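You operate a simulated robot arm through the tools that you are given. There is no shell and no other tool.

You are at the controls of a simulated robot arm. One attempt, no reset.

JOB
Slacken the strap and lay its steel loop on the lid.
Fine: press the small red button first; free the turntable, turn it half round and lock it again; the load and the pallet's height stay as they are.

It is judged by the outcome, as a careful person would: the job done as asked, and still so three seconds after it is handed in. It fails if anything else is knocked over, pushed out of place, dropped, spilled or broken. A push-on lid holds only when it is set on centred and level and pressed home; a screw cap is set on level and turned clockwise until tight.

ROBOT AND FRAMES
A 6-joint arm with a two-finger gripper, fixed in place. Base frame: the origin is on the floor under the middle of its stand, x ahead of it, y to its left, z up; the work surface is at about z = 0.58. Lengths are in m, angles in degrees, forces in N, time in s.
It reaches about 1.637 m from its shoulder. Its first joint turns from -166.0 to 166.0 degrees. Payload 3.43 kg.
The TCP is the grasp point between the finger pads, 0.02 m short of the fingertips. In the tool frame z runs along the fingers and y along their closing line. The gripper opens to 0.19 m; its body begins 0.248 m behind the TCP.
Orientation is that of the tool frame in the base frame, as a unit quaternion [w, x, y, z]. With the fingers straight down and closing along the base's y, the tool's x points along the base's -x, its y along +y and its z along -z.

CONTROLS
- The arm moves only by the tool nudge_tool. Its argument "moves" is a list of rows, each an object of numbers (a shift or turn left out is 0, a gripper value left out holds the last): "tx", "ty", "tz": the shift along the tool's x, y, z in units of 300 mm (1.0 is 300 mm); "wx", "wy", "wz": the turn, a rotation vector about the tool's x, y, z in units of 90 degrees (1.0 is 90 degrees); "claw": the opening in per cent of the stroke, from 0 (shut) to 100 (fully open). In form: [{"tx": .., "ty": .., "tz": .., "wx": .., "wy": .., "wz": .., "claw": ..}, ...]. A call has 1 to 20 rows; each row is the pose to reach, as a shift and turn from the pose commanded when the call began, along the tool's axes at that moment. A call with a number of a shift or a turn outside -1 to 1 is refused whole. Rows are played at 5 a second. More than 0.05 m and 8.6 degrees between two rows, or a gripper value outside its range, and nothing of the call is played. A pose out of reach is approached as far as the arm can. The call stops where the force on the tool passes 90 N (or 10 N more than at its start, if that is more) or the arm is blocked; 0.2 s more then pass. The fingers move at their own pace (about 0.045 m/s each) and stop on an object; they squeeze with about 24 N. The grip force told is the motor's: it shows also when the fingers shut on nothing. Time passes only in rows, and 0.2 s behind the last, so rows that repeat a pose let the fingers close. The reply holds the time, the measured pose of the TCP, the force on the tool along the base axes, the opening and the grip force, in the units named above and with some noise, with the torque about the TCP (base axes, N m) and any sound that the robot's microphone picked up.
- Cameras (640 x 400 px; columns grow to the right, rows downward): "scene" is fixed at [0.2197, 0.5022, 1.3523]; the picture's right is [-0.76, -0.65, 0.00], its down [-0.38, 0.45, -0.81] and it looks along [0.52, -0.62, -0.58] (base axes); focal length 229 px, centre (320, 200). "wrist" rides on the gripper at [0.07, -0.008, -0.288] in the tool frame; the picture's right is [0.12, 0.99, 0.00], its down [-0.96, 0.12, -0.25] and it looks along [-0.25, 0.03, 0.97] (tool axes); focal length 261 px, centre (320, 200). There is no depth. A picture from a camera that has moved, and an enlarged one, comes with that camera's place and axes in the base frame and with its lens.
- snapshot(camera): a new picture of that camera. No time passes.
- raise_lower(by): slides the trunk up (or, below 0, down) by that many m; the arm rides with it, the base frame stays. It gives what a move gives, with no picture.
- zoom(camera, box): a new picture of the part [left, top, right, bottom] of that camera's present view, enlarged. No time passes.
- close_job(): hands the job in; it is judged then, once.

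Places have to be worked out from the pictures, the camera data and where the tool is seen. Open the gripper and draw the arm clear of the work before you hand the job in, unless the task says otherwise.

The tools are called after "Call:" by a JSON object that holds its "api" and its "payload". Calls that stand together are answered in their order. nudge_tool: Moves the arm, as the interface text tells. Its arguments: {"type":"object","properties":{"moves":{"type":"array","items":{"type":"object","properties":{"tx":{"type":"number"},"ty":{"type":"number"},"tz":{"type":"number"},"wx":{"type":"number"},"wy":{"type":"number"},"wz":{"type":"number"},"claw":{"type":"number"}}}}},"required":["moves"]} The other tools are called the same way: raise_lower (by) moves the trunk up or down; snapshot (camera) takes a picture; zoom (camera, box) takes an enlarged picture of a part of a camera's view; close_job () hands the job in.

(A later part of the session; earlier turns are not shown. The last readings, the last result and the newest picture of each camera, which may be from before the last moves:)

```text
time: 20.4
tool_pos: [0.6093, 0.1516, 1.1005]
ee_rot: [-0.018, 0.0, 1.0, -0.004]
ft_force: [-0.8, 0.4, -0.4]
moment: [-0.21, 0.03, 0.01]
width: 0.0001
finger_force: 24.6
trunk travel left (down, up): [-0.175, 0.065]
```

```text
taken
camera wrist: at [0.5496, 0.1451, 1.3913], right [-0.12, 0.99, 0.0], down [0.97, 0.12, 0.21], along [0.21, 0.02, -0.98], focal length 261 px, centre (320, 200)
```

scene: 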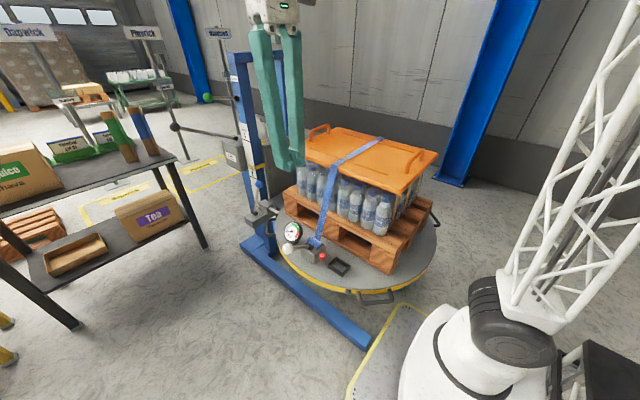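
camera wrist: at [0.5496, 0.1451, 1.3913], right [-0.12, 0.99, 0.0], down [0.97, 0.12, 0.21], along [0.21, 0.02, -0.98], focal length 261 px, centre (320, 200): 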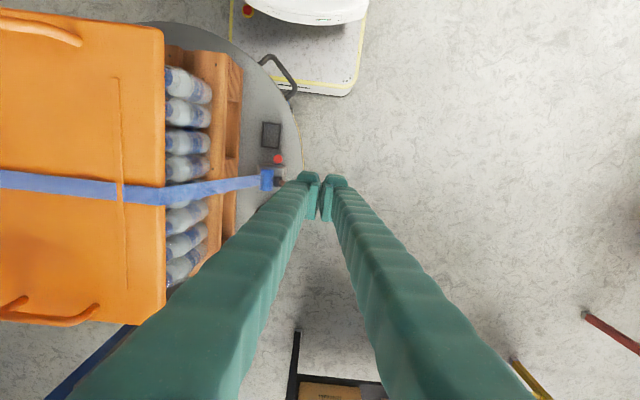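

The strap now shows a visible sag. Let me confirm the gauge and strap in the scene camera.

Call:
{"api": "zoom", "payload": {"camera": "scene", "box": [262, 190, 390, 280]}}

Call:
{"api": "zoom", "payload": {"camera": "scene", "box": [270, 110, 450, 240]}}

```text
4.44 times, centred on (326, 235) of scene
camera zoom: at [0.2197, 0.5022, 1.3523], right [-0.76, -0.65, 0.0], down [-0.38, 0.45, -0.81], along [0.52, -0.62, -0.58], focal length 1018 px, centre (293, 44)
```

zoom: 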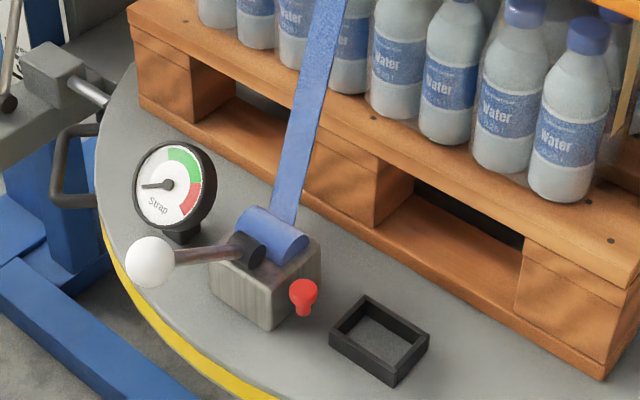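

```text
3.08 times, centred on (360, 175) of scene
camera zoom: at [0.2197, 0.5022, 1.3523], right [-0.76, -0.65, 0.0], down [-0.38, 0.45, -0.81], along [0.52, -0.62, -0.58], focal length 705 px, centre (197, 277)
```

zoom: 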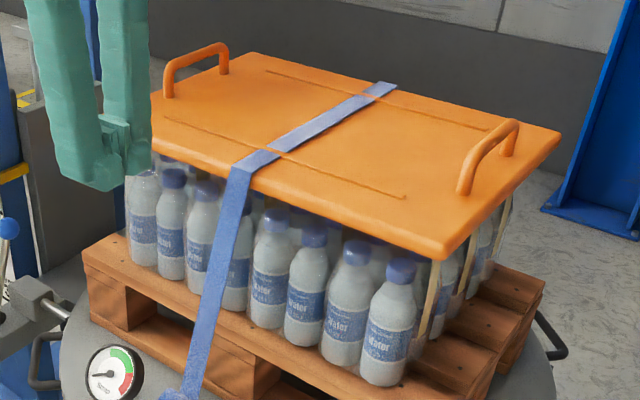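

Gauge needle is at zero: the strap is slack. Next the turntable lock; first a pair of hold rows to let the pose settle.

Call:
{"api": "nudge_tool", "payload": {"moves": [{"tx": 0}, {"tx": 0}]}}

```text
time: 21.0
tool_pos: [0.6084, 0.1507, 1.1026]
ee_rot: [-0.016, 0.0, 1.0, -0.005]
ft_force: [0.3, 0.7, -0.3]
moment: [-0.01, 0.0, -0.02]
width: 0.0003
finger_force: 23.6
trunk travel left (down, up): [-0.175, 0.065]
```

I move toward +x (clear of the lid on the +y side), levelling the tool and opening the fingers partly.

Call:
{"api": "nudge_tool", "payload": {"moves": [{"tx": -0.14, "wy": -0.003, "claw": 50}, {"tx": -0.28, "wy": -0.006, "claw": 50}, {"tx": -0.42, "wy": -0.01, "claw": 50}, {"tx": -0.56, "wy": -0.013, "claw": 50}, {"tx": -0.7, "wy": -0.016, "claw": 50}, {"tx": -0.85, "wy": -0.018, "claw": 50}, {"tx": -1.0, "wy": -0.02, "wx": -0.005, "claw": 50}]}}

Call:
{"api": "snapshot", "payload": {"camera": "wrist"}}

```text
time: 22.6
tool_pos: [0.8984, 0.1475, 1.1216]
ee_rot: [0.017, 0.0, 1.0, 0.004]
ft_force: [-1.0, -0.2, 1.7]
moment: [-0.01, -0.22, 0.0]
width: 0.0951
finger_force: 0.1
trunk travel left (down, up): [-0.175, 0.065]
```

```text
taken
camera wrist: at [0.8196, 0.1373, 1.4068], right [-0.12, 0.99, 0.0], down [0.95, 0.11, 0.28], along [0.28, 0.04, -0.96], focal length 261 px, centre (320, 200)
```

wrist: 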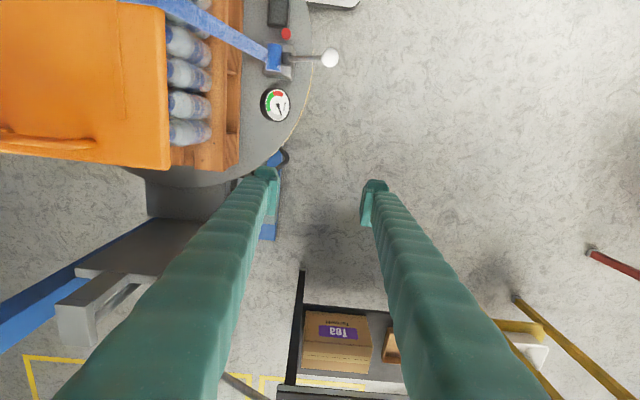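

Tracking is exact here; I undo the small tilt while moving toward the lock, then yaw the tool 90° so the fingers close along x.

Call:
{"api": "nudge_tool", "payload": {"moves": [{"tx": -0.14, "ty": -0.07, "wy": 0.005}, {"tx": -0.28, "ty": -0.14, "wy": 0.01}, {"tx": -0.42, "ty": -0.2, "tz": 0.03, "wy": 0.015}, {"tx": -0.55, "ty": -0.27, "tz": 0.06, "wy": 0.02, "wx": 0.005}, {"tx": -0.667, "ty": -0.33, "tz": 0.1, "wy": 0.02, "wx": 0.005}]}}

Call:
{"api": "nudge_tool", "payload": {"moves": [{"wz": 0.083}, {"wz": 0.167}, {"wz": 0.25}, {"wz": 0.333}, {"wz": 0.417}, {"wz": 0.5}, {"wz": 0.583}, {"wz": 0.667}, {"wz": 0.75}, {"wz": 0.833}, {"wz": 0.917}, {"wz": 1.0}]}}

Call:
{"api": "snapshot", "payload": {"camera": "wrist"}}

Call:
{"api": "snapshot", "payload": {"camera": "scene"}}

```text
time: 23.8
tool_pos: [1.063, 0.0552, 1.0832]
ee_rot: [0.003, 0.0, 1.0, 0.0]
ft_force: [-0.6, 0.2, -0.4]
moment: [-0.04, 0.07, -0.05]
width: 0.095
finger_force: 0.0
out of reach, approached as far as the arm can: row 4, 5
trunk travel left (down, up): [-0.175, 0.065]
```

```text
time: 26.4
tool_pos: [1.0615, 0.0555, 1.0838]
ee_rot: [0.0, 0.708, 0.706, 0.002]
ft_force: [-0.1, 0.9, -0.2]
moment: [-0.01, 0.02, 0.02]
width: 0.095
finger_force: 0.0
trunk travel left (down, up): [-0.175, 0.065]
```

```text
taken
camera wrist: at [1.0528, 0.1257, 1.3719], right [0.99, 0.12, 0.0], down [0.11, -0.96, 0.25], along [0.03, -0.25, -0.97], focal length 261 px, centre (320, 200)
```

wrist: 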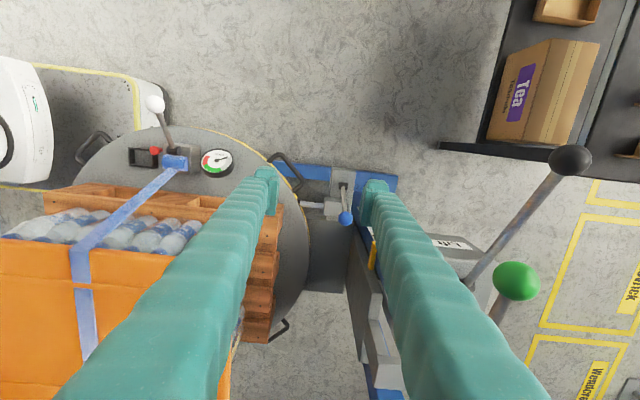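

```text
taken
```

scene: 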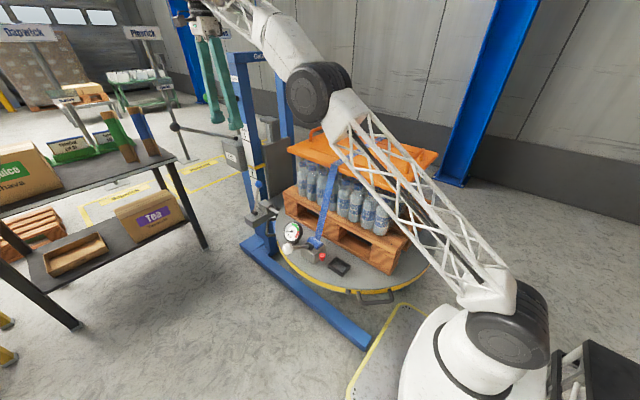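

Triangulating, the green "Lower" lever ball is near (1.27, 0.01, 1.14) and the black "Lift" ball near (1.40, 0.13, 1.01), and I must stay clear of both. I'll lean the gripper toward +y (body away from the mast) to approach the blue ball.

Call:
{"api": "nudge_tool", "payload": {"moves": [{"tx": 0.06, "ty": 0.0, "tz": 0.04, "wy": -0.074}, {"tx": 0.12, "ty": 0.03, "tz": 0.09, "wy": -0.148}, {"tx": 0.18, "ty": 0.06, "tz": 0.14, "wy": -0.222}, {"tx": 0.24, "ty": 0.1, "tz": 0.19, "wy": -0.296}, {"tx": 0.29, "ty": 0.15, "tz": 0.24, "wy": -0.37}, {"tx": 0.317, "ty": 0.195, "tz": 0.28, "wy": -0.444}]}}

Call:
{"api": "snapshot", "payload": {"camera": "wrist"}}

Call:
{"api": "snapshot", "payload": {"camera": "scene"}}

```text
time: 27.8
tool_pos: [1.0867, 0.1437, 0.9871]
ee_rot: [0.243, 0.665, 0.664, -0.241]
ft_force: [0.7, -0.8, 0.5]
moment: [0.23, 0.0, 0.02]
width: 0.0952
finger_force: 0.0
out of reach, approached as far as the arm can: row 4, 5, 6
trunk travel left (down, up): [-0.175, 0.065]
```

```text
taken
camera wrist: at [1.0764, 0.383, 1.1633], right [0.99, 0.09, -0.07], down [0.11, -0.58, 0.81], along [0.03, -0.81, -0.58], focal length 261 px, centre (320, 200)
```

wrist: 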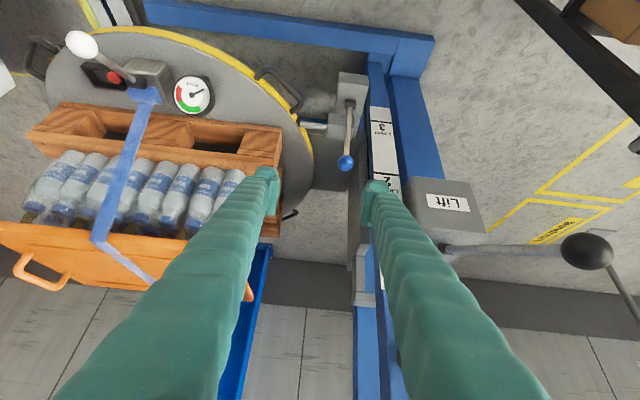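

```text
taken
```

scene: 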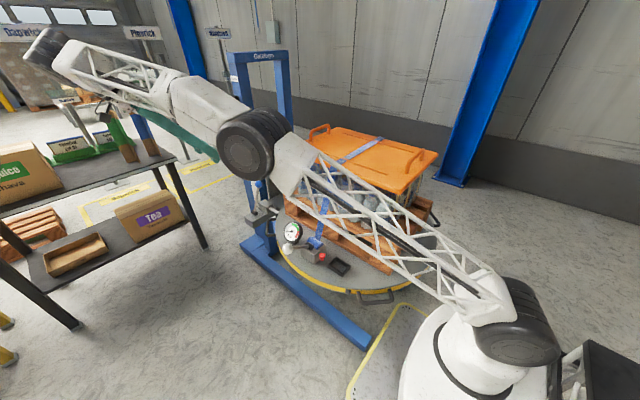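

The pose is near the reach limit at this height but will be fine lower down. I zoom on the lock lever to verify the ball position (~1.15, -0.09, 0.70) and how the pin is linked.

Call:
{"api": "zoom", "payload": {"camera": "wrist", "box": [270, 70, 400, 190]}}

Call:
{"api": "zoom", "payload": {"camera": "wrist", "box": [60, 20, 240, 140]}}

```text
3.33 times, centred on (335, 130) of wrist
camera zoom: at [1.0764, 0.383, 1.1633], right [0.99, 0.09, -0.07], down [0.11, -0.58, 0.81], along [0.03, -0.81, -0.58], focal length 869 px, centre (270, 433)
```

zoom: 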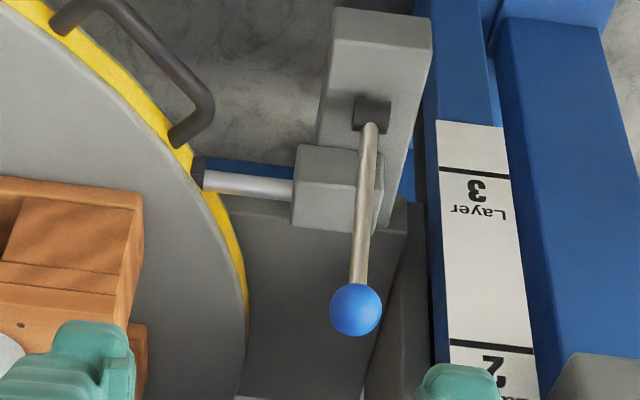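

```text
3.33 times, centred on (150, 80) of wrist
camera zoom: at [1.0764, 0.383, 1.1633], right [0.99, 0.09, -0.07], down [0.11, -0.58, 0.81], along [0.03, -0.81, -0.58], focal length 869 px, centre (887, 600)
```

zoom: 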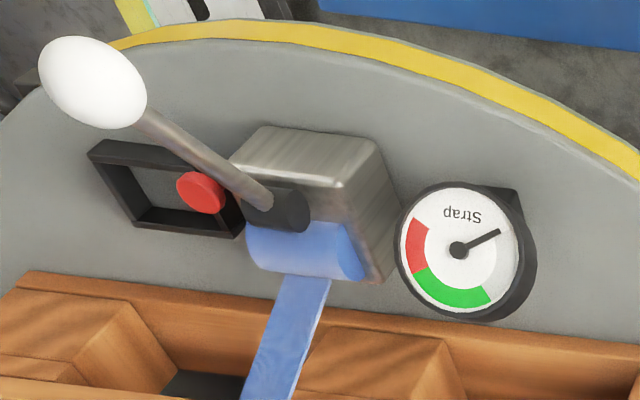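

The lever hub axis is along x and the pin slides along x into a rim socket. The sockets appear every 90°, so I must count a full 180° when turning. I advance to a pre-grasp in front of the blue ball.

Call:
{"api": "nudge_tool", "payload": {"moves": [{"tx": 0.005, "ty": 0.035, "tz": 0.14}, {"tx": 0.01, "ty": 0.07, "tz": 0.28}, {"tx": 0.014, "ty": 0.105, "tz": 0.42}, {"tx": 0.018, "ty": 0.14, "tz": 0.56}, {"tx": 0.023, "ty": 0.176, "tz": 0.7}, {"tx": 0.027, "ty": 0.211, "tz": 0.835}]}}

Call:
{"api": "snapshot", "payload": {"camera": "wrist"}}

Call:
{"api": "snapshot", "payload": {"camera": "scene"}}

```text
time: 29.2
tool_pos: [1.148, -0.0108, 0.7875]
ee_rot: [0.242, 0.664, 0.665, -0.241]
ft_force: [-0.3, -0.1, -0.3]
moment: [0.01, -0.04, 0.05]
width: 0.0952
finger_force: 0.0
trunk travel left (down, up): [-0.175, 0.065]
```

```text
taken
camera wrist: at [1.1391, 0.2285, 0.9637], right [0.99, 0.09, -0.08], down [0.11, -0.58, 0.81], along [0.03, -0.81, -0.58], focal length 261 px, centre (320, 200)
```

wrist: 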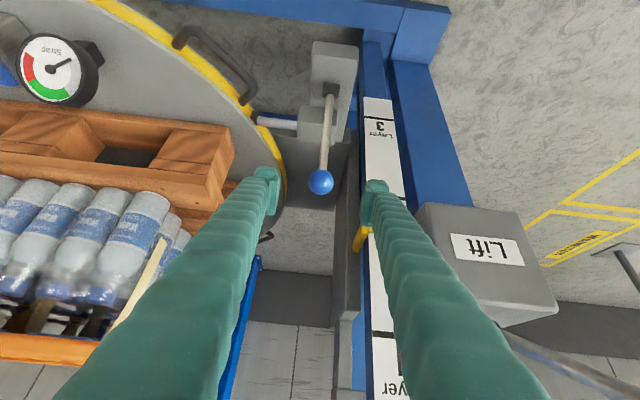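

```text
taken
```

scene: 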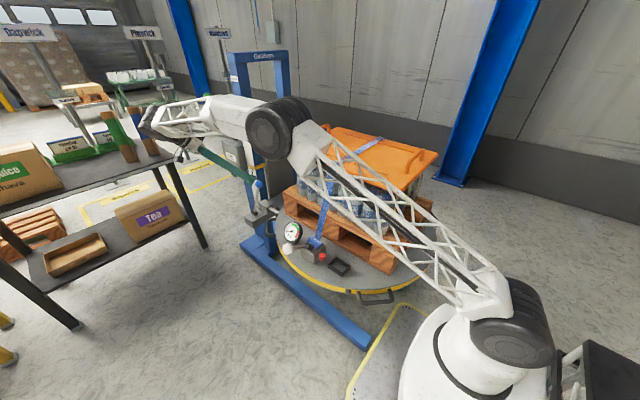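

Ball is centred at about (1.15,-0.091,0.698) between the fingers. I narrow the opening to ~7 cm and advance so the pads straddle the ball.

Call:
{"api": "nudge_tool", "payload": {"moves": [{"tx": -0.002, "ty": 0.002, "tz": 0.08, "claw": 38}, {"tx": -0.005, "ty": 0.004, "tz": 0.18, "claw": 38}, {"tx": -0.008, "ty": 0.006, "tz": 0.29, "claw": 38}, {"tx": -0.011, "ty": 0.007, "tz": 0.398, "claw": 38}]}}

Call:
{"api": "snapshot", "payload": {"camera": "wrist"}}

Call:
{"api": "zoom", "payload": {"camera": "scene", "box": [210, 140, 306, 220]}}

```text
time: 30.2
tool_pos: [1.15, -0.0899, 0.6973]
ee_rot: [0.241, 0.665, 0.664, -0.241]
ft_force: [0.1, -0.4, 0.6]
moment: [0.02, -0.07, 0.04]
width: 0.0721
finger_force: 0.1
trunk travel left (down, up): [-0.175, 0.065]
```

```text
taken
camera wrist: at [1.1421, 0.1487, 0.8737], right [0.99, 0.09, -0.08], down [0.12, -0.58, 0.81], along [0.03, -0.81, -0.58], focal length 261 px, centre (320, 200)
```

wrist: 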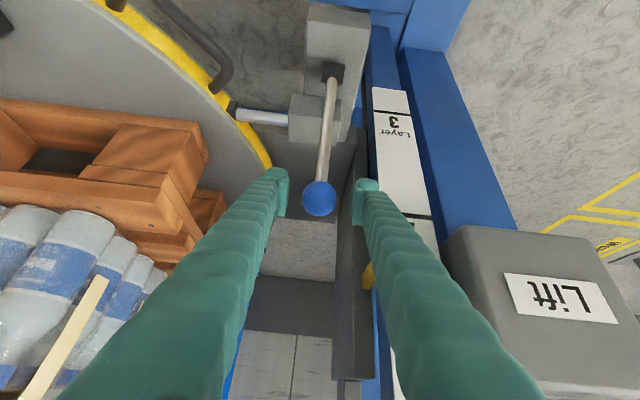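

```text
5.00 times, centred on (258, 180) of scene
camera zoom: at [0.2197, 0.5022, 1.3523], right [-0.76, -0.65, 0.0], down [-0.38, 0.45, -0.81], along [0.52, -0.62, -0.58], focal length 1146 px, centre (630, 300)
```

zoom: 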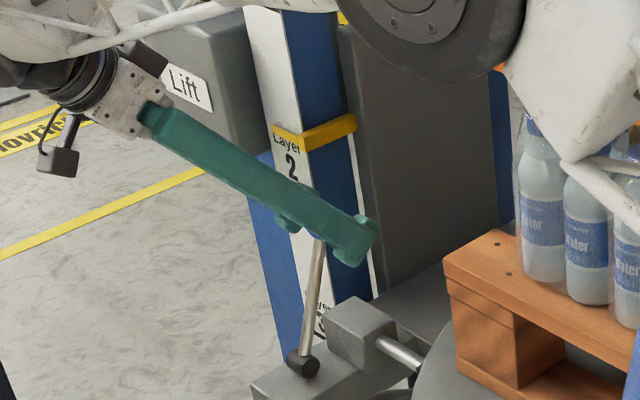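

The ball is exactly at the grasp point, and the arm's plane stays ~0.2 m clear of the lid. I close on the ball.

Call:
{"api": "nudge_tool", "payload": {"moves": [{"claw": 0}, {"claw": 0}, {"claw": 0}, {"claw": 0}]}}

Call:
{"api": "snapshot", "payload": {"camera": "wrist"}}

```text
time: 31.2
tool_pos: [1.1503, -0.09, 0.698]
ee_rot: [0.241, 0.664, 0.665, -0.242]
ft_force: [-8.1, 1.5, -0.9]
moment: [-0.04, 0.08, -0.01]
width: 0.0358
finger_force: 44.3
trunk travel left (down, up): [-0.175, 0.065]
```

```text
taken
camera wrist: at [1.1418, 0.1487, 0.8734], right [0.99, 0.09, -0.08], down [0.12, -0.58, 0.81], along [0.03, -0.81, -0.58], focal length 261 px, centre (320, 200)
```

wrist: 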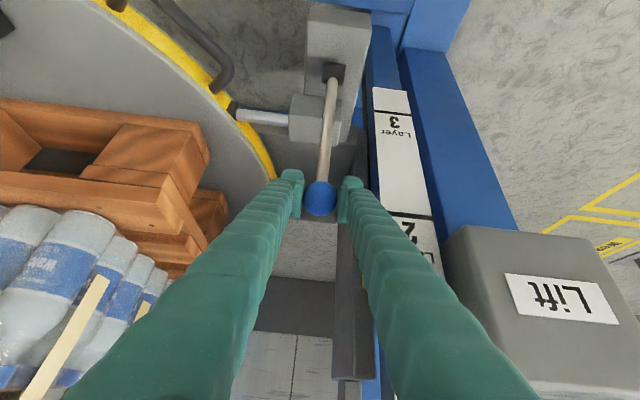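

Grip holds the ball (width 36 mm). I try a small arc motion toward +y and read the force.

Call:
{"api": "nudge_tool", "payload": {"moves": [{"tx": 0.013, "ty": -0.003, "tz": -0.021, "claw": 0}, {"tx": 0.025, "ty": -0.003, "tz": -0.04, "claw": 0}, {"tx": 0.0376, "ty": -0.003, "tz": -0.059, "claw": 0}]}}

Call:
{"api": "zoom", "payload": {"camera": "wrist", "box": [220, 40, 400, 240]}}

```text
time: 32.0
tool_pos: [1.1502, -0.0695, 0.7033]
ee_rot: [0.242, 0.664, 0.665, -0.242]
ft_force: [-3.3, -5.5, -1.1]
moment: [-0.87, 0.18, 0.25]
width: 0.036
finger_force: 45.2
trunk travel left (down, up): [-0.175, 0.065]
```

```text
2.00 times, centred on (310, 140) of wrist
camera zoom: at [1.1416, 0.1691, 0.88], right [0.99, 0.09, -0.08], down [0.12, -0.58, 0.81], along [0.03, -0.81, -0.58], focal length 521 px, centre (340, 320)
```

zoom: 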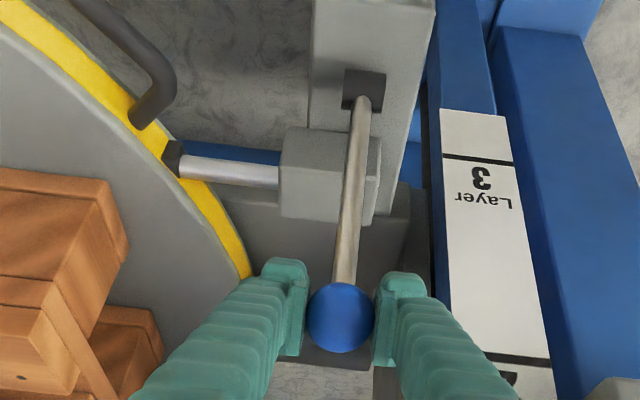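

The lever moves toward +y with only ~5 N. I continue along its arc through vertical.

Call:
{"api": "nudge_tool", "payload": {"moves": [{"tx": 0.02, "tz": -0.026, "claw": 0}, {"tx": 0.041, "tz": -0.0513, "claw": 0}, {"tx": 0.069, "tz": -0.078, "claw": 0}, {"tx": 0.0965, "tz": -0.105, "claw": 0}, {"tx": 0.128, "tz": -0.128, "claw": 0}, {"tx": 0.159, "tz": -0.15, "claw": 0}]}}

Call:
{"api": "zoom", "payload": {"camera": "wrist", "box": [220, 40, 400, 240]}}

```text
time: 33.4
tool_pos: [1.151, -0.0025, 0.7066]
ee_rot: [0.241, 0.665, 0.664, -0.242]
ft_force: [-13.0, -7.2, -6.3]
moment: [-0.92, 0.06, -0.03]
width: 0.0366
finger_force: 44.5
trunk travel left (down, up): [-0.175, 0.065]
```

```text
2.00 times, centred on (310, 140) of wrist
camera zoom: at [1.1418, 0.2355, 0.8832], right [0.99, 0.09, -0.08], down [0.12, -0.58, 0.81], along [0.03, -0.81, -0.59], focal length 521 px, centre (340, 320)
```

zoom: 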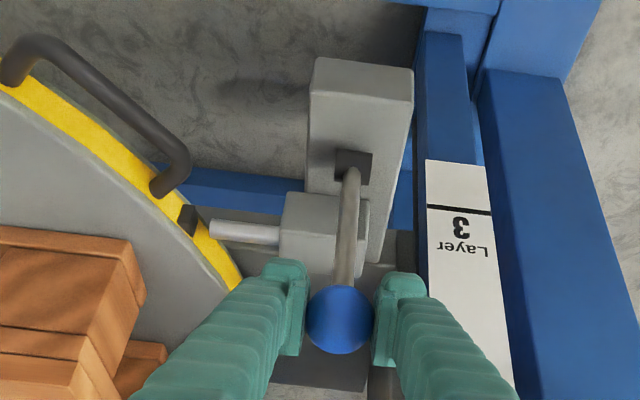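

The pin is withdrawing from its socket. I continue the arc toward +y, shifting 2 mm in x to ease the side load.

Call:
{"api": "nudge_tool", "payload": {"moves": [{"tx": 0.032, "ty": -0.007, "tz": -0.017, "claw": 0}, {"tx": 0.064, "ty": -0.007, "tz": -0.034, "claw": 0}, {"tx": 0.091, "ty": -0.007, "tz": -0.044, "claw": 0}, {"tx": 0.118, "ty": -0.007, "tz": -0.054, "claw": 0}]}}

Call:
{"api": "zoom", "payload": {"camera": "wrist", "box": [220, 40, 400, 240]}}

```text
time: 34.4
tool_pos: [1.1486, 0.0306, 0.6981]
ee_rot: [0.242, 0.666, 0.664, -0.241]
ft_force: [31.0, -22.3, -0.2]
moment: [-0.63, 0.11, -0.2]
width: 0.0363
finger_force: 44.6
trunk travel left (down, up): [-0.175, 0.065]
```

```text
2.00 times, centred on (310, 140) of wrist
camera zoom: at [1.1414, 0.2691, 0.8743], right [0.99, 0.09, -0.07], down [0.11, -0.58, 0.81], along [0.03, -0.81, -0.58], focal length 521 px, centre (340, 320)
```

zoom: 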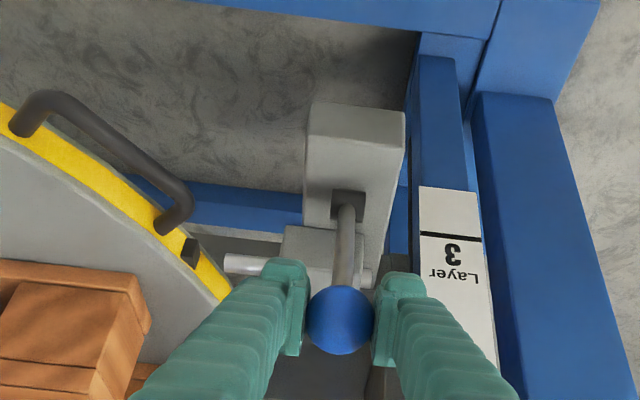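

The lever reached its stop (≈+20°, 22 N) and the pin is clearly withdrawn from the socket. I relieve the load and open the fingers, then check the lever stays.

Call:
{"api": "nudge_tool", "payload": {"moves": [{"tx": -0.006, "ty": 0.005, "tz": 0.005, "claw": 0}, {"tx": -0.006, "ty": 0.005, "tz": 0.005, "claw": 38}, {"tx": -0.006, "ty": 0.005, "tz": 0.005, "claw": 38}, {"tx": -0.006, "ty": 0.005, "tz": 0.005, "claw": 38}]}}

Call:
{"api": "zoom", "payload": {"camera": "wrist", "box": [220, 40, 400, 240]}}

```text
time: 35.4
tool_pos: [1.1492, 0.0324, 0.6975]
ee_rot: [0.242, 0.664, 0.665, -0.242]
ft_force: [-0.1, 0.2, -0.7]
moment: [0.01, -0.01, 0.0]
width: 0.0722
finger_force: 0.0
trunk travel left (down, up): [-0.175, 0.065]
```

```text
2.00 times, centred on (310, 140) of wrist
camera zoom: at [1.1406, 0.2715, 0.8736], right [0.99, 0.09, -0.08], down [0.12, -0.58, 0.81], along [0.03, -0.81, -0.58], focal length 521 px, centre (340, 320)
```

zoom: 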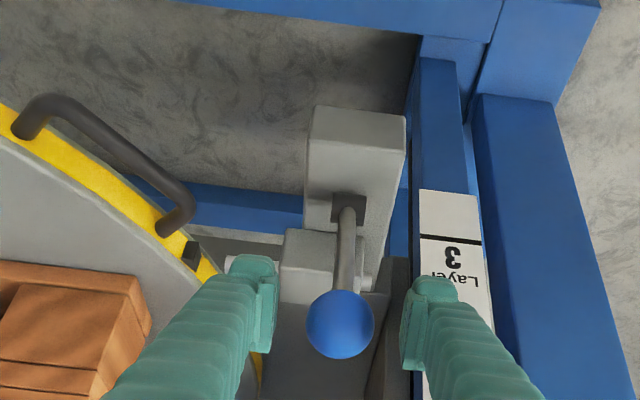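

The lever stays in the unlocked position by itself. I back off along the tool axis and look at the turntable's surroundings to choose the turning direction.

Call:
{"api": "nudge_tool", "payload": {"moves": [{"tz": -0.1}, {"tz": -0.25}, {"tz": -0.4}, {"tz": -0.55}, {"tz": -0.65}]}}

Call:
{"api": "snapshot", "payload": {"camera": "wrist"}}

Call:
{"api": "zoom", "payload": {"camera": "wrist", "box": [250, 60, 410, 260]}}

```text
time: 36.6
tool_pos: [1.1481, 0.1564, 0.8438]
ee_rot: [0.241, 0.665, 0.664, -0.244]
ft_force: [-0.8, -0.2, 0.6]
moment: [0.16, -0.09, 0.08]
width: 0.0725
finger_force: 0.1
trunk travel left (down, up): [-0.175, 0.065]
```

```text
taken
camera wrist: at [1.1408, 0.395, 1.0201], right [0.99, 0.09, -0.08], down [0.12, -0.58, 0.81], along [0.03, -0.81, -0.58], focal length 261 px, centre (320, 200)
```

wrist: 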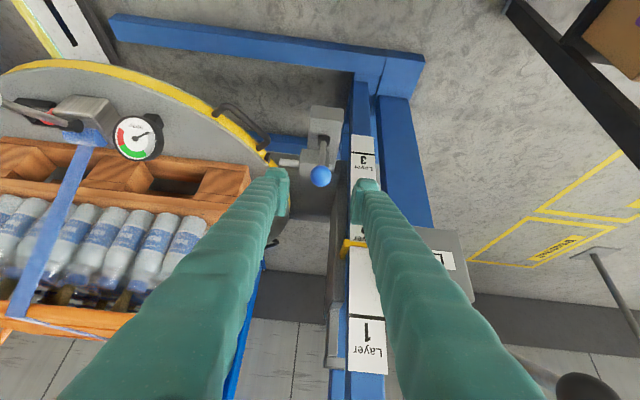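

```text
2.00 times, centred on (330, 160) of wrist
camera zoom: at [1.1408, 0.395, 1.0201], right [0.99, 0.09, -0.08], down [0.12, -0.58, 0.81], along [0.03, -0.81, -0.58], focal length 521 px, centre (300, 280)
```

zoom: 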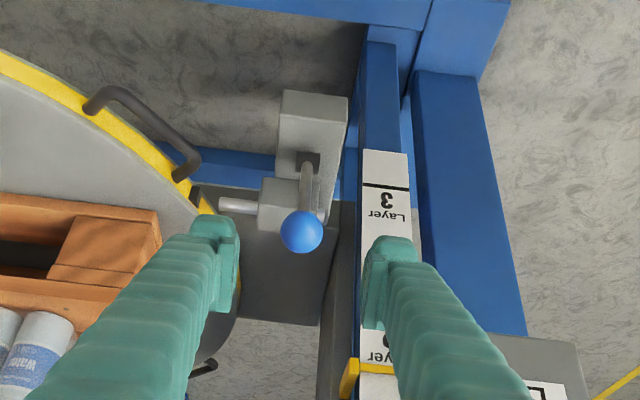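

Mast plate is at x≈1.19–1.21, so the white-ball lever (swing radius ≈0.47) clears it. I move along +y side toward the middle to inspect the two near handles (45° and 135°) of the turntable.

Call:
{"api": "nudge_tool", "payload": {"moves": [{"tx": 0.06, "ty": -0.12, "tz": -0.05}, {"tx": 0.12, "ty": -0.25, "tz": -0.1}, {"tx": 0.18, "ty": -0.39, "tz": -0.15}, {"tx": 0.24, "ty": -0.53, "tz": -0.2}, {"tx": 0.255, "ty": -0.69, "tz": -0.214}, {"tx": 0.255, "ty": -0.84, "tz": -0.214}, {"tx": 0.255, "ty": -1.0, "tz": -0.214}]}}

Call:
{"api": "nudge_tool", "payload": {"moves": [{"ty": -0.15}, {"ty": -0.3}, {"ty": -0.45}, {"ty": -0.6}]}}

Call:
{"api": "snapshot", "payload": {"camera": "wrist"}}

Call:
{"api": "snapshot", "payload": {"camera": "scene"}}

```text
time: 38.2
tool_pos: [0.849, 0.2554, 0.8464]
ee_rot: [0.241, 0.665, 0.664, -0.243]
ft_force: [0.8, -0.4, -1.1]
moment: [-0.15, 0.11, -0.12]
width: 0.0725
finger_force: 0.0
out of reach, approached as far as the arm can: row 1
trunk travel left (down, up): [-0.175, 0.065]
```

```text
time: 39.2
tool_pos: [0.6695, 0.2544, 0.8453]
ee_rot: [0.242, 0.664, 0.665, -0.241]
ft_force: [0.3, 0.1, -0.7]
moment: [-0.08, 0.08, -0.08]
width: 0.0725
finger_force: 0.1
trunk travel left (down, up): [-0.175, 0.065]
```

```text
taken
camera wrist: at [0.6611, 0.4942, 1.0212], right [0.99, 0.09, -0.08], down [0.12, -0.58, 0.81], along [0.03, -0.81, -0.58], focal length 261 px, centre (320, 200)
```

wrist: 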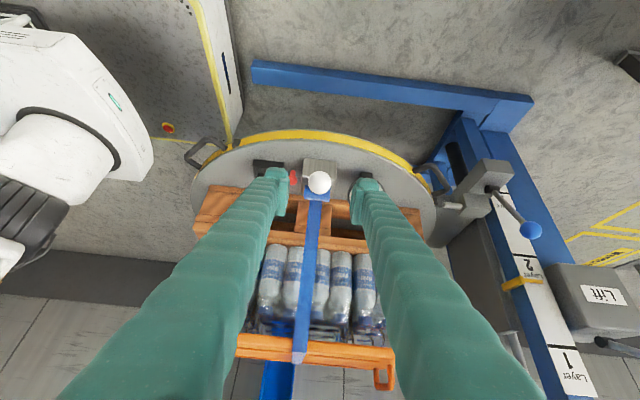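

```text
taken
```

scene: 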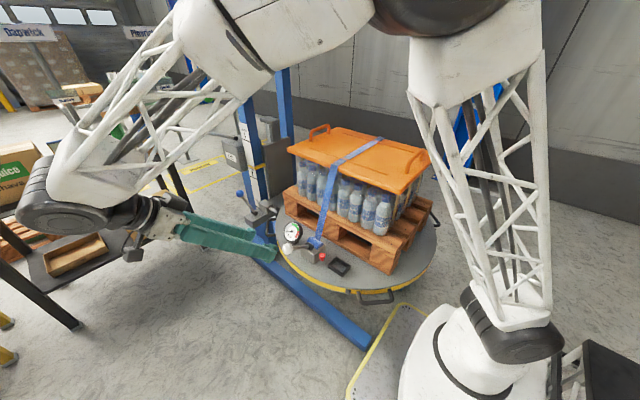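

Call:
{"api": "zoom", "payload": {"camera": "wrist", "box": [160, 110, 256, 190]}}

Call:
{"api": "zoom", "payload": {"camera": "wrist", "box": [390, 140, 486, 220]}}

Call:
{"api": "zoom", "payload": {"camera": "wrist", "box": [220, 120, 430, 210]}}

Call:
{"api": "zoom", "payload": {"camera": "scene", "box": [310, 260, 430, 330]}}

Call:
{"api": "zoom", "payload": {"camera": "scene", "box": [230, 190, 310, 260]}}

```text
5.00 times, centred on (208, 150) of wrist
camera zoom: at [0.6611, 0.4942, 1.0212], right [0.99, 0.09, -0.08], down [0.12, -0.58, 0.81], along [0.03, -0.81, -0.58], focal length 1303 px, centre (880, 450)
```

zoom: 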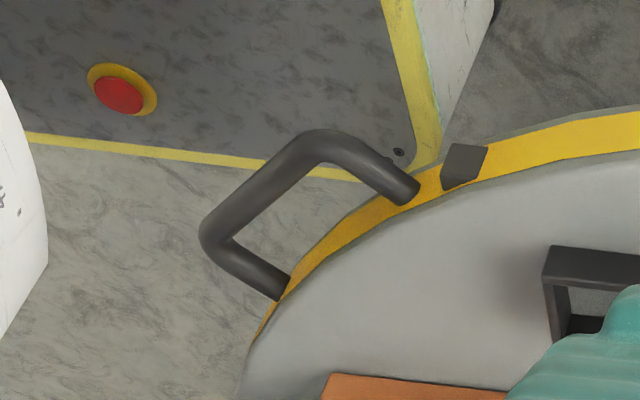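

```text
5.00 times, centred on (438, 180) of wrist
camera zoom: at [0.6611, 0.4942, 1.0212], right [0.99, 0.09, -0.08], down [0.12, -0.58, 0.81], along [0.03, -0.81, -0.58], focal length 1303 px, centre (-270, 300)
```

zoom: 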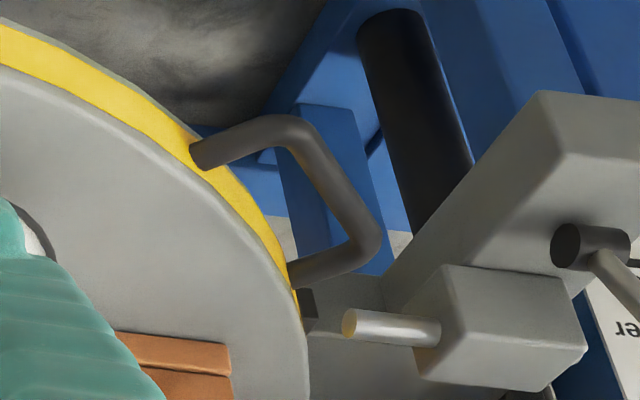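

```text
3.05 times, centred on (325, 165) of wrist
camera zoom: at [0.6611, 0.4942, 1.0212], right [0.99, 0.09, -0.08], down [0.12, -0.58, 0.81], along [0.03, -0.81, -0.58], focal length 794 px, centre (305, 307)
```

zoom: 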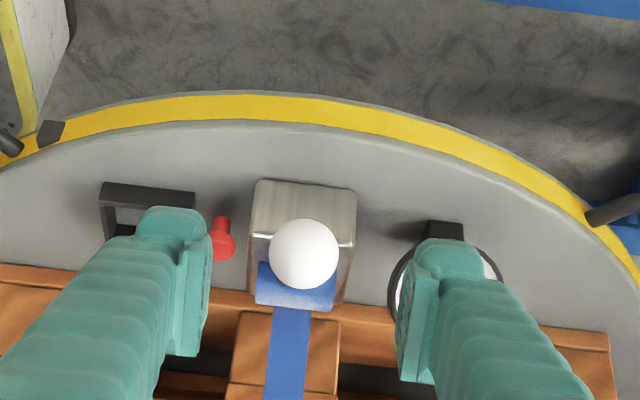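

```text
5.33 times, centred on (370, 295) of scene
camera zoom: at [0.2197, 0.5022, 1.3523], right [-0.76, -0.65, 0.0], down [-0.38, 0.45, -0.81], along [0.52, -0.62, -0.58], focal length 1222 px, centre (53, -307)
```

zoom: 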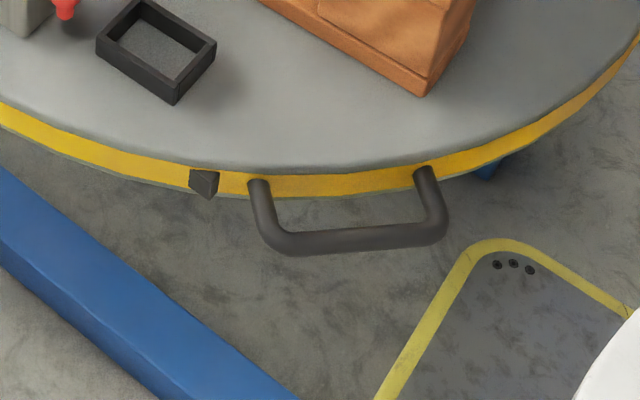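

```text
5.71 times, centred on (270, 225) of scene
camera zoom: at [0.2197, 0.5022, 1.3523], right [-0.76, -0.65, 0.0], down [-0.38, 0.45, -0.81], along [0.52, -0.62, -0.58], focal length 1309 px, centre (606, 57)
```

zoom: 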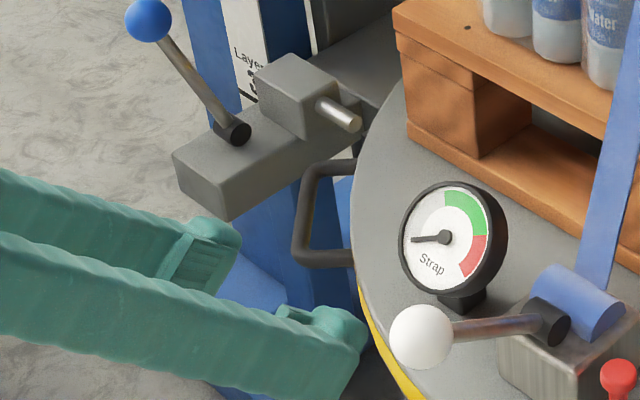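

Triangulated handle geometry: each U-handle's bar is at radius ≈0.44, z≈0.56, tube 19 mm, loops centred at 45°, 135°, etc. about (0.67,-0.30). The withdrawn pin tip is near (1.053,-0.109,0.552). My plan is to grip the 45° handle bar with one finger above and one below, tool nearly horizontal, and swing it counter-clockwise. First I yaw the tool back while moving to free space.

Call:
{"api": "nudge_tool", "payload": {"moves": [{"tx": 0.013, "ty": 0.07, "tz": -0.011, "wz": -0.083}, {"tx": 0.026, "ty": 0.14, "tz": -0.022, "wz": -0.167}, {"tx": 0.038, "ty": 0.21, "tz": -0.032, "wz": -0.25}, {"tx": 0.05, "ty": 0.28, "tz": -0.043, "wz": -0.333}, {"tx": 0.064, "ty": 0.35, "tz": -0.054, "wz": -0.417}, {"tx": 0.077, "ty": 0.42, "tz": -0.065, "wz": -0.5}, {"tx": 0.09, "ty": 0.49, "tz": -0.075, "wz": -0.583}, {"tx": 0.102, "ty": 0.56, "tz": -0.086, "wz": -0.667}, {"tx": 0.115, "ty": 0.63, "tz": -0.097, "wz": -0.75}, {"tx": 0.128, "ty": 0.7, "tz": -0.108, "wz": -0.833}, {"tx": 0.14, "ty": 0.77, "tz": -0.118, "wz": -0.917}, {"tx": 0.153, "ty": 0.83, "tz": -0.129, "wz": -1.0}]}}

Call:
{"api": "nudge_tool", "payload": {"moves": [{"wx": 0.062}, {"wx": 0.124}, {"wx": 0.186}, {"wx": 0.248}, {"wx": 0.311}]}}

```text
time: 41.8
tool_pos: [0.9184, 0.3151, 0.8459]
ee_rot: [0.0, -0.001, 0.939, -0.343]
ft_force: [-0.5, 0.6, 0.3]
moment: [0.04, -0.07, 0.04]
width: 0.0722
finger_force: 0.1
trunk travel left (down, up): [-0.175, 0.065]
```

```text
time: 43.0
tool_pos: [0.9183, 0.3151, 0.8476]
ee_rot: [0.001, 0.001, 0.829, -0.559]
ft_force: [-1.0, 0.6, 1.3]
moment: [0.2, -0.04, 0.04]
width: 0.0723
finger_force: 0.1
trunk travel left (down, up): [-0.175, 0.065]
```

Lean is now 68°. I yaw the approach azimuth to 65° and look at the handle.

Call:
{"api": "nudge_tool", "payload": {"moves": [{"wy": 0.064, "wz": 0.026}, {"wy": 0.129, "wz": 0.052}, {"wy": 0.193, "wz": 0.078}, {"wy": 0.2575, "wz": 0.104}]}}

Call:
{"api": "snapshot", "payload": {"camera": "wrist"}}

Call:
{"api": "snapshot", "payload": {"camera": "scene"}}

```text
time: 44.0
tool_pos: [0.8466, 0.2256, 0.7814]
ee_rot: [-0.087, 0.164, 0.831, -0.524]
ft_force: [-0.2, -0.3, -0.2]
moment: [0.0, -0.01, 0.0]
width: 0.072
finger_force: 0.0
out of reach, approached as far as the arm can: row 1, 2, 3, 4
trunk travel left (down, up): [-0.175, 0.065]
```

```text
taken
camera wrist: at [0.8705, 0.4904, 0.9132], right [0.07, 0.44, -0.9], down [0.99, -0.1, 0.03], along [-0.07, -0.89, -0.44], focal length 261 px, centre (320, 200)
```

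wrist: 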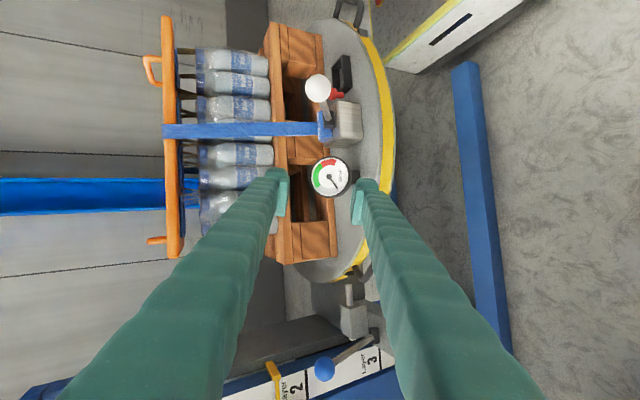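

```text
taken
```

scene: 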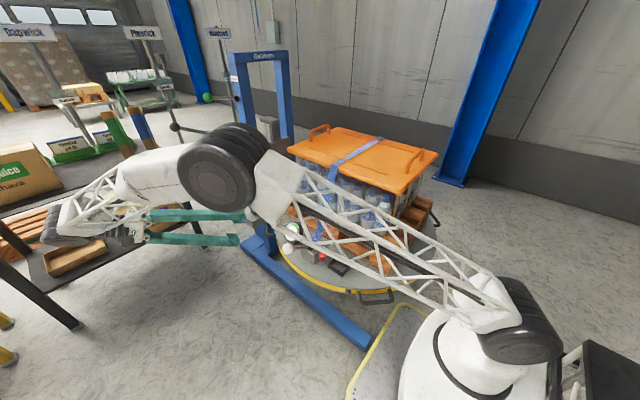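

The shoulder limit keeps me from a nearly horizontal tool at the 45° handle, so I'll rethink the grip. From this pose I can see the handle and pin from the side, so I zoom in to compare their heights.

Call:
{"api": "zoom", "payload": {"camera": "wrist", "box": [300, 240, 412, 320]}}

Call:
{"api": "zoom", "payload": {"camera": "wrist", "box": [280, 300, 400, 390]}}

```text
5.00 times, centred on (356, 280) of wrist
camera zoom: at [0.8705, 0.4904, 0.9132], right [0.07, 0.44, -0.9], down [0.99, -0.1, 0.03], along [-0.07, -0.89, -0.44], focal length 1303 px, centre (140, -200)
```

zoom: 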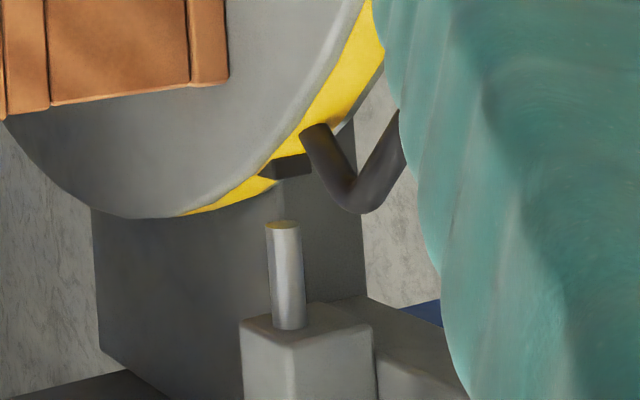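

```text
4.44 times, centred on (340, 345) of wrist
camera zoom: at [0.8705, 0.4904, 0.9132], right [0.07, 0.44, -0.9], down [0.99, -0.1, 0.03], along [-0.07, -0.89, -0.44], focal length 1158 px, centre (231, -444)
```

zoom: 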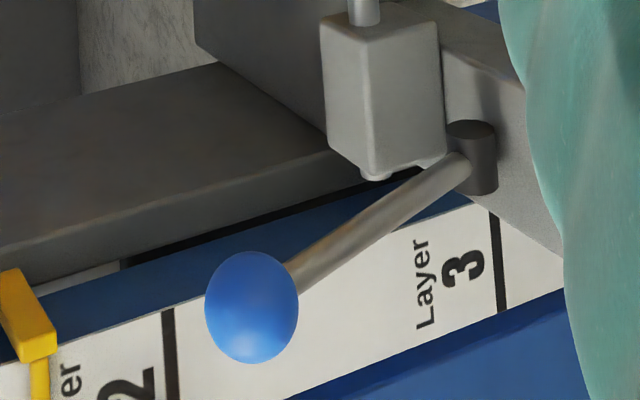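

Pin and handle are at the same height, so I'll watch force as a handle passes the pin. I'll use a steep tool with the fingers straddling the handle tangentially instead, so I first reorient in free space.

Call:
{"api": "nudge_tool", "payload": {"moves": [{"tx": 0.035, "ty": -0.015, "tz": -0.02, "wx": -0.0435, "wy": 0.0231, "wz": 0.0683}, {"tx": 0.07, "ty": -0.03, "tz": -0.04, "wx": -0.087, "wy": 0.0461, "wz": 0.1366}, {"tx": 0.105, "ty": -0.046, "tz": -0.057, "wx": -0.1305, "wy": 0.0692, "wz": 0.205}, {"tx": 0.14, "ty": -0.061, "tz": -0.076, "wx": -0.174, "wy": 0.0923, "wz": 0.2733}, {"tx": 0.175, "ty": -0.077, "tz": -0.095, "wx": -0.2175, "wy": 0.1154, "wz": 0.3416}, {"tx": 0.21, "ty": -0.092, "tz": -0.114, "wx": -0.261, "wy": 0.1384, "wz": 0.4099}, {"tx": 0.245, "ty": -0.107, "tz": -0.133, "wx": -0.3046, "wy": 0.1615, "wz": 0.4782}, {"tx": 0.28, "ty": -0.123, "tz": -0.153, "wx": -0.3481, "wy": 0.1846, "wz": 0.5465}, {"tx": 0.315, "ty": -0.138, "tz": -0.172, "wx": -0.3916, "wy": 0.2077, "wz": 0.6149}, {"tx": 0.35, "ty": -0.154, "tz": -0.191, "wx": -0.4351, "wy": 0.2307, "wz": 0.6832}, {"tx": 0.385, "ty": -0.169, "tz": -0.21, "wx": -0.4786, "wy": 0.2538, "wz": 0.7515}]}}

Call:
{"api": "snapshot", "payload": {"camera": "wrist"}}

```text
time: 46.4
tool_pos: [0.7491, 0.3014, 0.8498]
ee_rot: [0.123, 0.696, 0.697, -0.123]
ft_force: [0.8, -0.5, 0.2]
moment: [-0.11, 0.14, -0.03]
width: 0.0721
finger_force: 0.1
trunk travel left (down, up): [-0.175, 0.065]
```

```text
taken
camera wrist: at [0.7404, 0.4669, 1.0974], right [0.99, 0.11, -0.04], down [0.12, -0.82, 0.56], along [0.03, -0.56, -0.83], focal length 261 px, centre (320, 200)
```

wrist: 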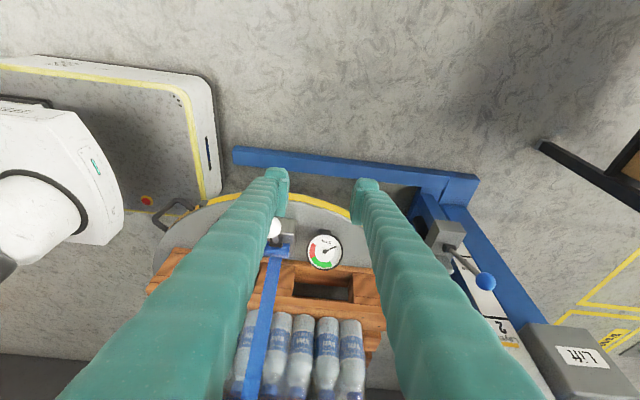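

Good orientation (20° lean, closing along x). I test reachability on the near-robot side in free space at about (0.45, 0.20, 0.75).

Call:
{"api": "nudge_tool", "payload": {"moves": [{"ty": -0.15, "tx": 0, "tz": 0}, {"ty": -0.3, "tx": -0.02, "tz": 0.03}, {"ty": -0.45, "tx": -0.05, "tz": 0.08}, {"ty": -0.58, "tx": -0.09, "tz": 0.17}, {"ty": -0.71, "tx": -0.13, "tz": 0.26}, {"ty": -0.84, "tx": -0.17, "tz": 0.35}, {"ty": -1.0, "tx": -0.199, "tz": 0.427}]}}

Call:
{"api": "snapshot", "payload": {"camera": "scene"}}

Call:
{"api": "snapshot", "payload": {"camera": "wrist"}}

```text
refused: row 7 steps farther than a row can; nothing moved
```

```text
taken
```

scene: 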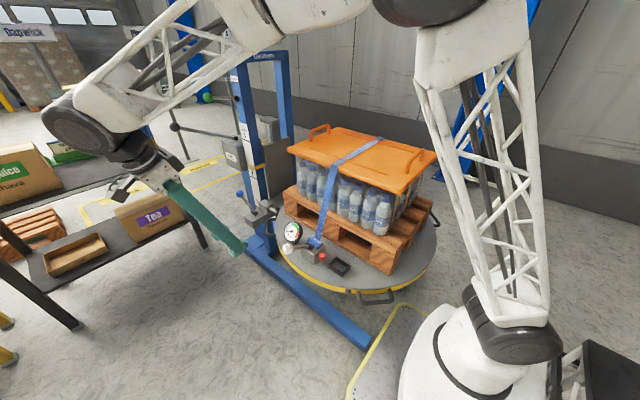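

```text
taken
camera wrist: at [0.7404, 0.4669, 1.0974], right [0.99, 0.11, -0.04], down [0.12, -0.82, 0.56], along [0.03, -0.56, -0.83], focal length 261 px, centre (320, 200)
```

wrist: 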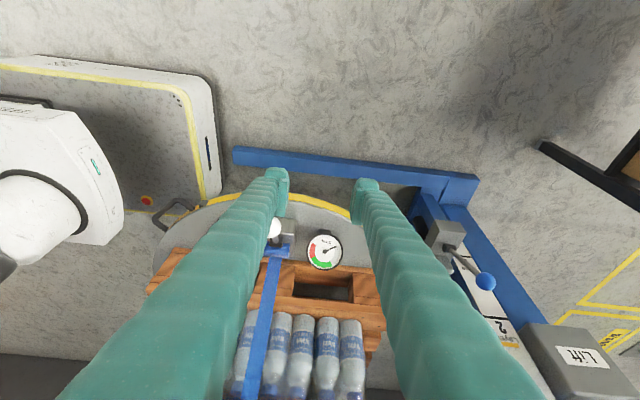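

The last row stepped a bit too far and the call was refused; I resend with more rows.

Call:
{"api": "nudge_tool", "payload": {"moves": [{"ty": -0.14, "tx": 0, "tz": 0}, {"ty": -0.28, "tx": -0.02, "tz": 0.03}, {"ty": -0.41, "tx": -0.05, "tz": 0.08}, {"ty": -0.53, "tx": -0.09, "tz": 0.16}, {"ty": -0.65, "tx": -0.12, "tz": 0.24}, {"ty": -0.77, "tx": -0.15, "tz": 0.32}, {"ty": -0.89, "tx": -0.18, "tz": 0.38}, {"ty": -1.0, "tx": -0.199, "tz": 0.427}]}}

Call:
{"api": "snapshot", "payload": {"camera": "wrist"}}

```text
time: 48.2
tool_pos: [0.4474, 0.1983, 0.7488]
ee_rot: [0.123, 0.696, 0.697, -0.126]
ft_force: [0.7, 0.7, -0.2]
moment: [-0.04, 0.03, -0.01]
width: 0.0722
finger_force: 0.1
trunk travel left (down, up): [-0.175, 0.065]
```

```text
taken
camera wrist: at [0.4406, 0.3636, 0.995], right [0.99, 0.11, -0.04], down [0.12, -0.82, 0.56], along [0.03, -0.57, -0.82], focal length 261 px, centre (320, 200)
```

wrist: 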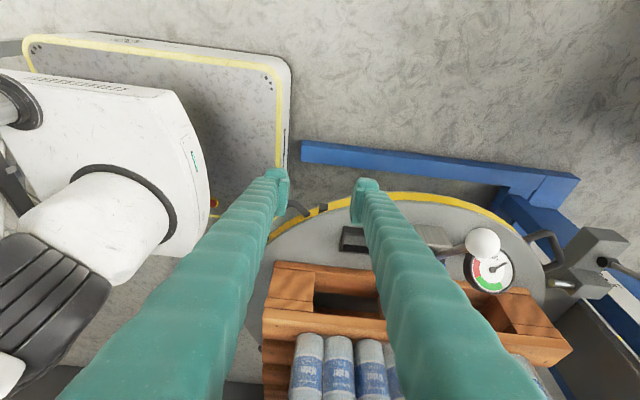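

Reachable. I test a bit closer and lower, still above the handle level.

Call:
{"api": "nudge_tool", "payload": {"moves": [{"tx": -0.047, "ty": -0.052, "tz": 0.124}, {"tx": -0.095, "ty": -0.105, "tz": 0.247}, {"tx": -0.142, "ty": -0.157, "tz": 0.371}]}}

Call:
{"api": "snapshot", "payload": {"camera": "scene"}}

```text
time: 49.0
tool_pos: [0.403, 0.1234, 0.6599]
ee_rot: [0.124, 0.695, 0.697, -0.122]
ft_force: [-0.4, -0.1, 0.3]
moment: [0.05, -0.04, 0.04]
width: 0.0722
finger_force: 0.0
trunk travel left (down, up): [-0.175, 0.065]
```

```text
taken
```

scene: 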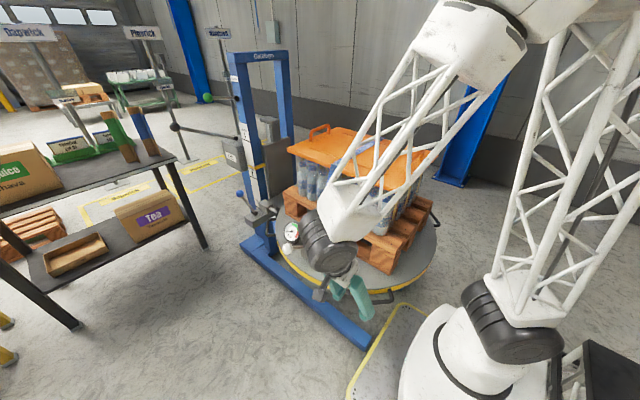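

That works too. Since a straddle grip gives two-way control, I test whether the arm can also take the yaw needed at the 135° end (reduce lean, yaw +45°) here in free space.

Call:
{"api": "nudge_tool", "payload": {"moves": [{"wy": 0.08}, {"wy": 0.167}]}}

Call:
{"api": "nudge_tool", "payload": {"moves": [{"wx": -0.007, "wz": -0.083}, {"wx": -0.014, "wz": -0.166}, {"wx": -0.022, "wz": -0.249}, {"wx": -0.029, "wz": -0.332}, {"wx": -0.036, "wz": -0.415}, {"wx": -0.044, "wz": -0.498}]}}

Call:
{"api": "snapshot", "payload": {"camera": "wrist"}}

Call:
{"api": "snapshot", "payload": {"camera": "scene"}}

```text
time: 49.6
tool_pos: [0.4109, 0.127, 0.6655]
ee_rot: [0.03, 0.706, 0.707, -0.033]
ft_force: [-0.2, 0.6, -0.3]
moment: [-0.18, 0.06, 0.01]
width: 0.0721
finger_force: 0.1
out of reach, approached as far as the arm can: row 2
trunk travel left (down, up): [-0.175, 0.065]
```

```text
time: 51.0
tool_pos: [0.4252, 0.1329, 0.6773]
ee_rot: [0.037, 0.381, 0.924, -0.021]
ft_force: [-0.2, -0.3, -0.6]
moment: [-0.02, -0.01, 0.03]
width: 0.0722
finger_force: 0.1
out of reach, approached as far as the arm can: row 1, 2, 3, 4, 5, 6
trunk travel left (down, up): [-0.175, 0.065]
```

```text
taken
camera wrist: at [0.3544, 0.1963, 0.9599], right [0.62, 0.79, -0.02], down [0.75, -0.58, 0.33], along [0.25, -0.22, -0.94], focal length 261 px, centre (320, 200)
```

wrist: 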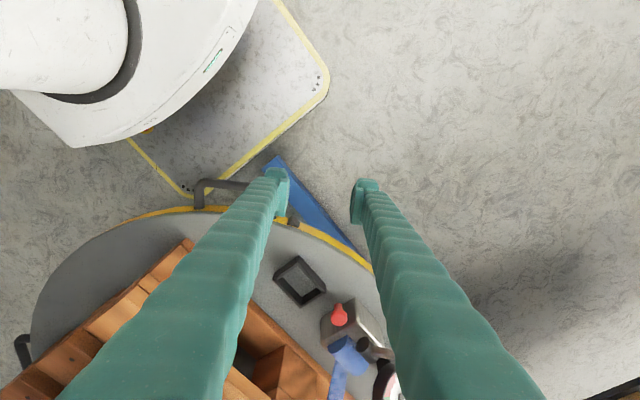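

```text
taken
```

scene: 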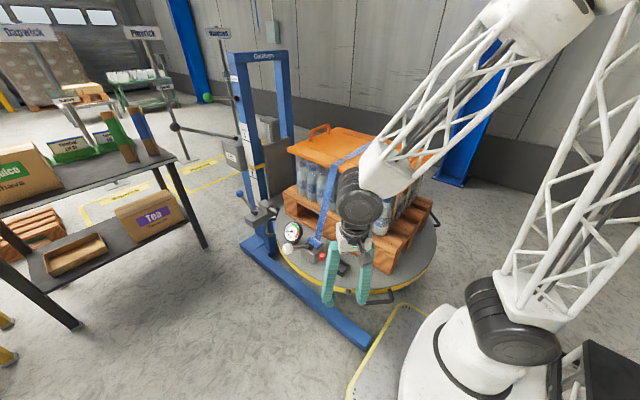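

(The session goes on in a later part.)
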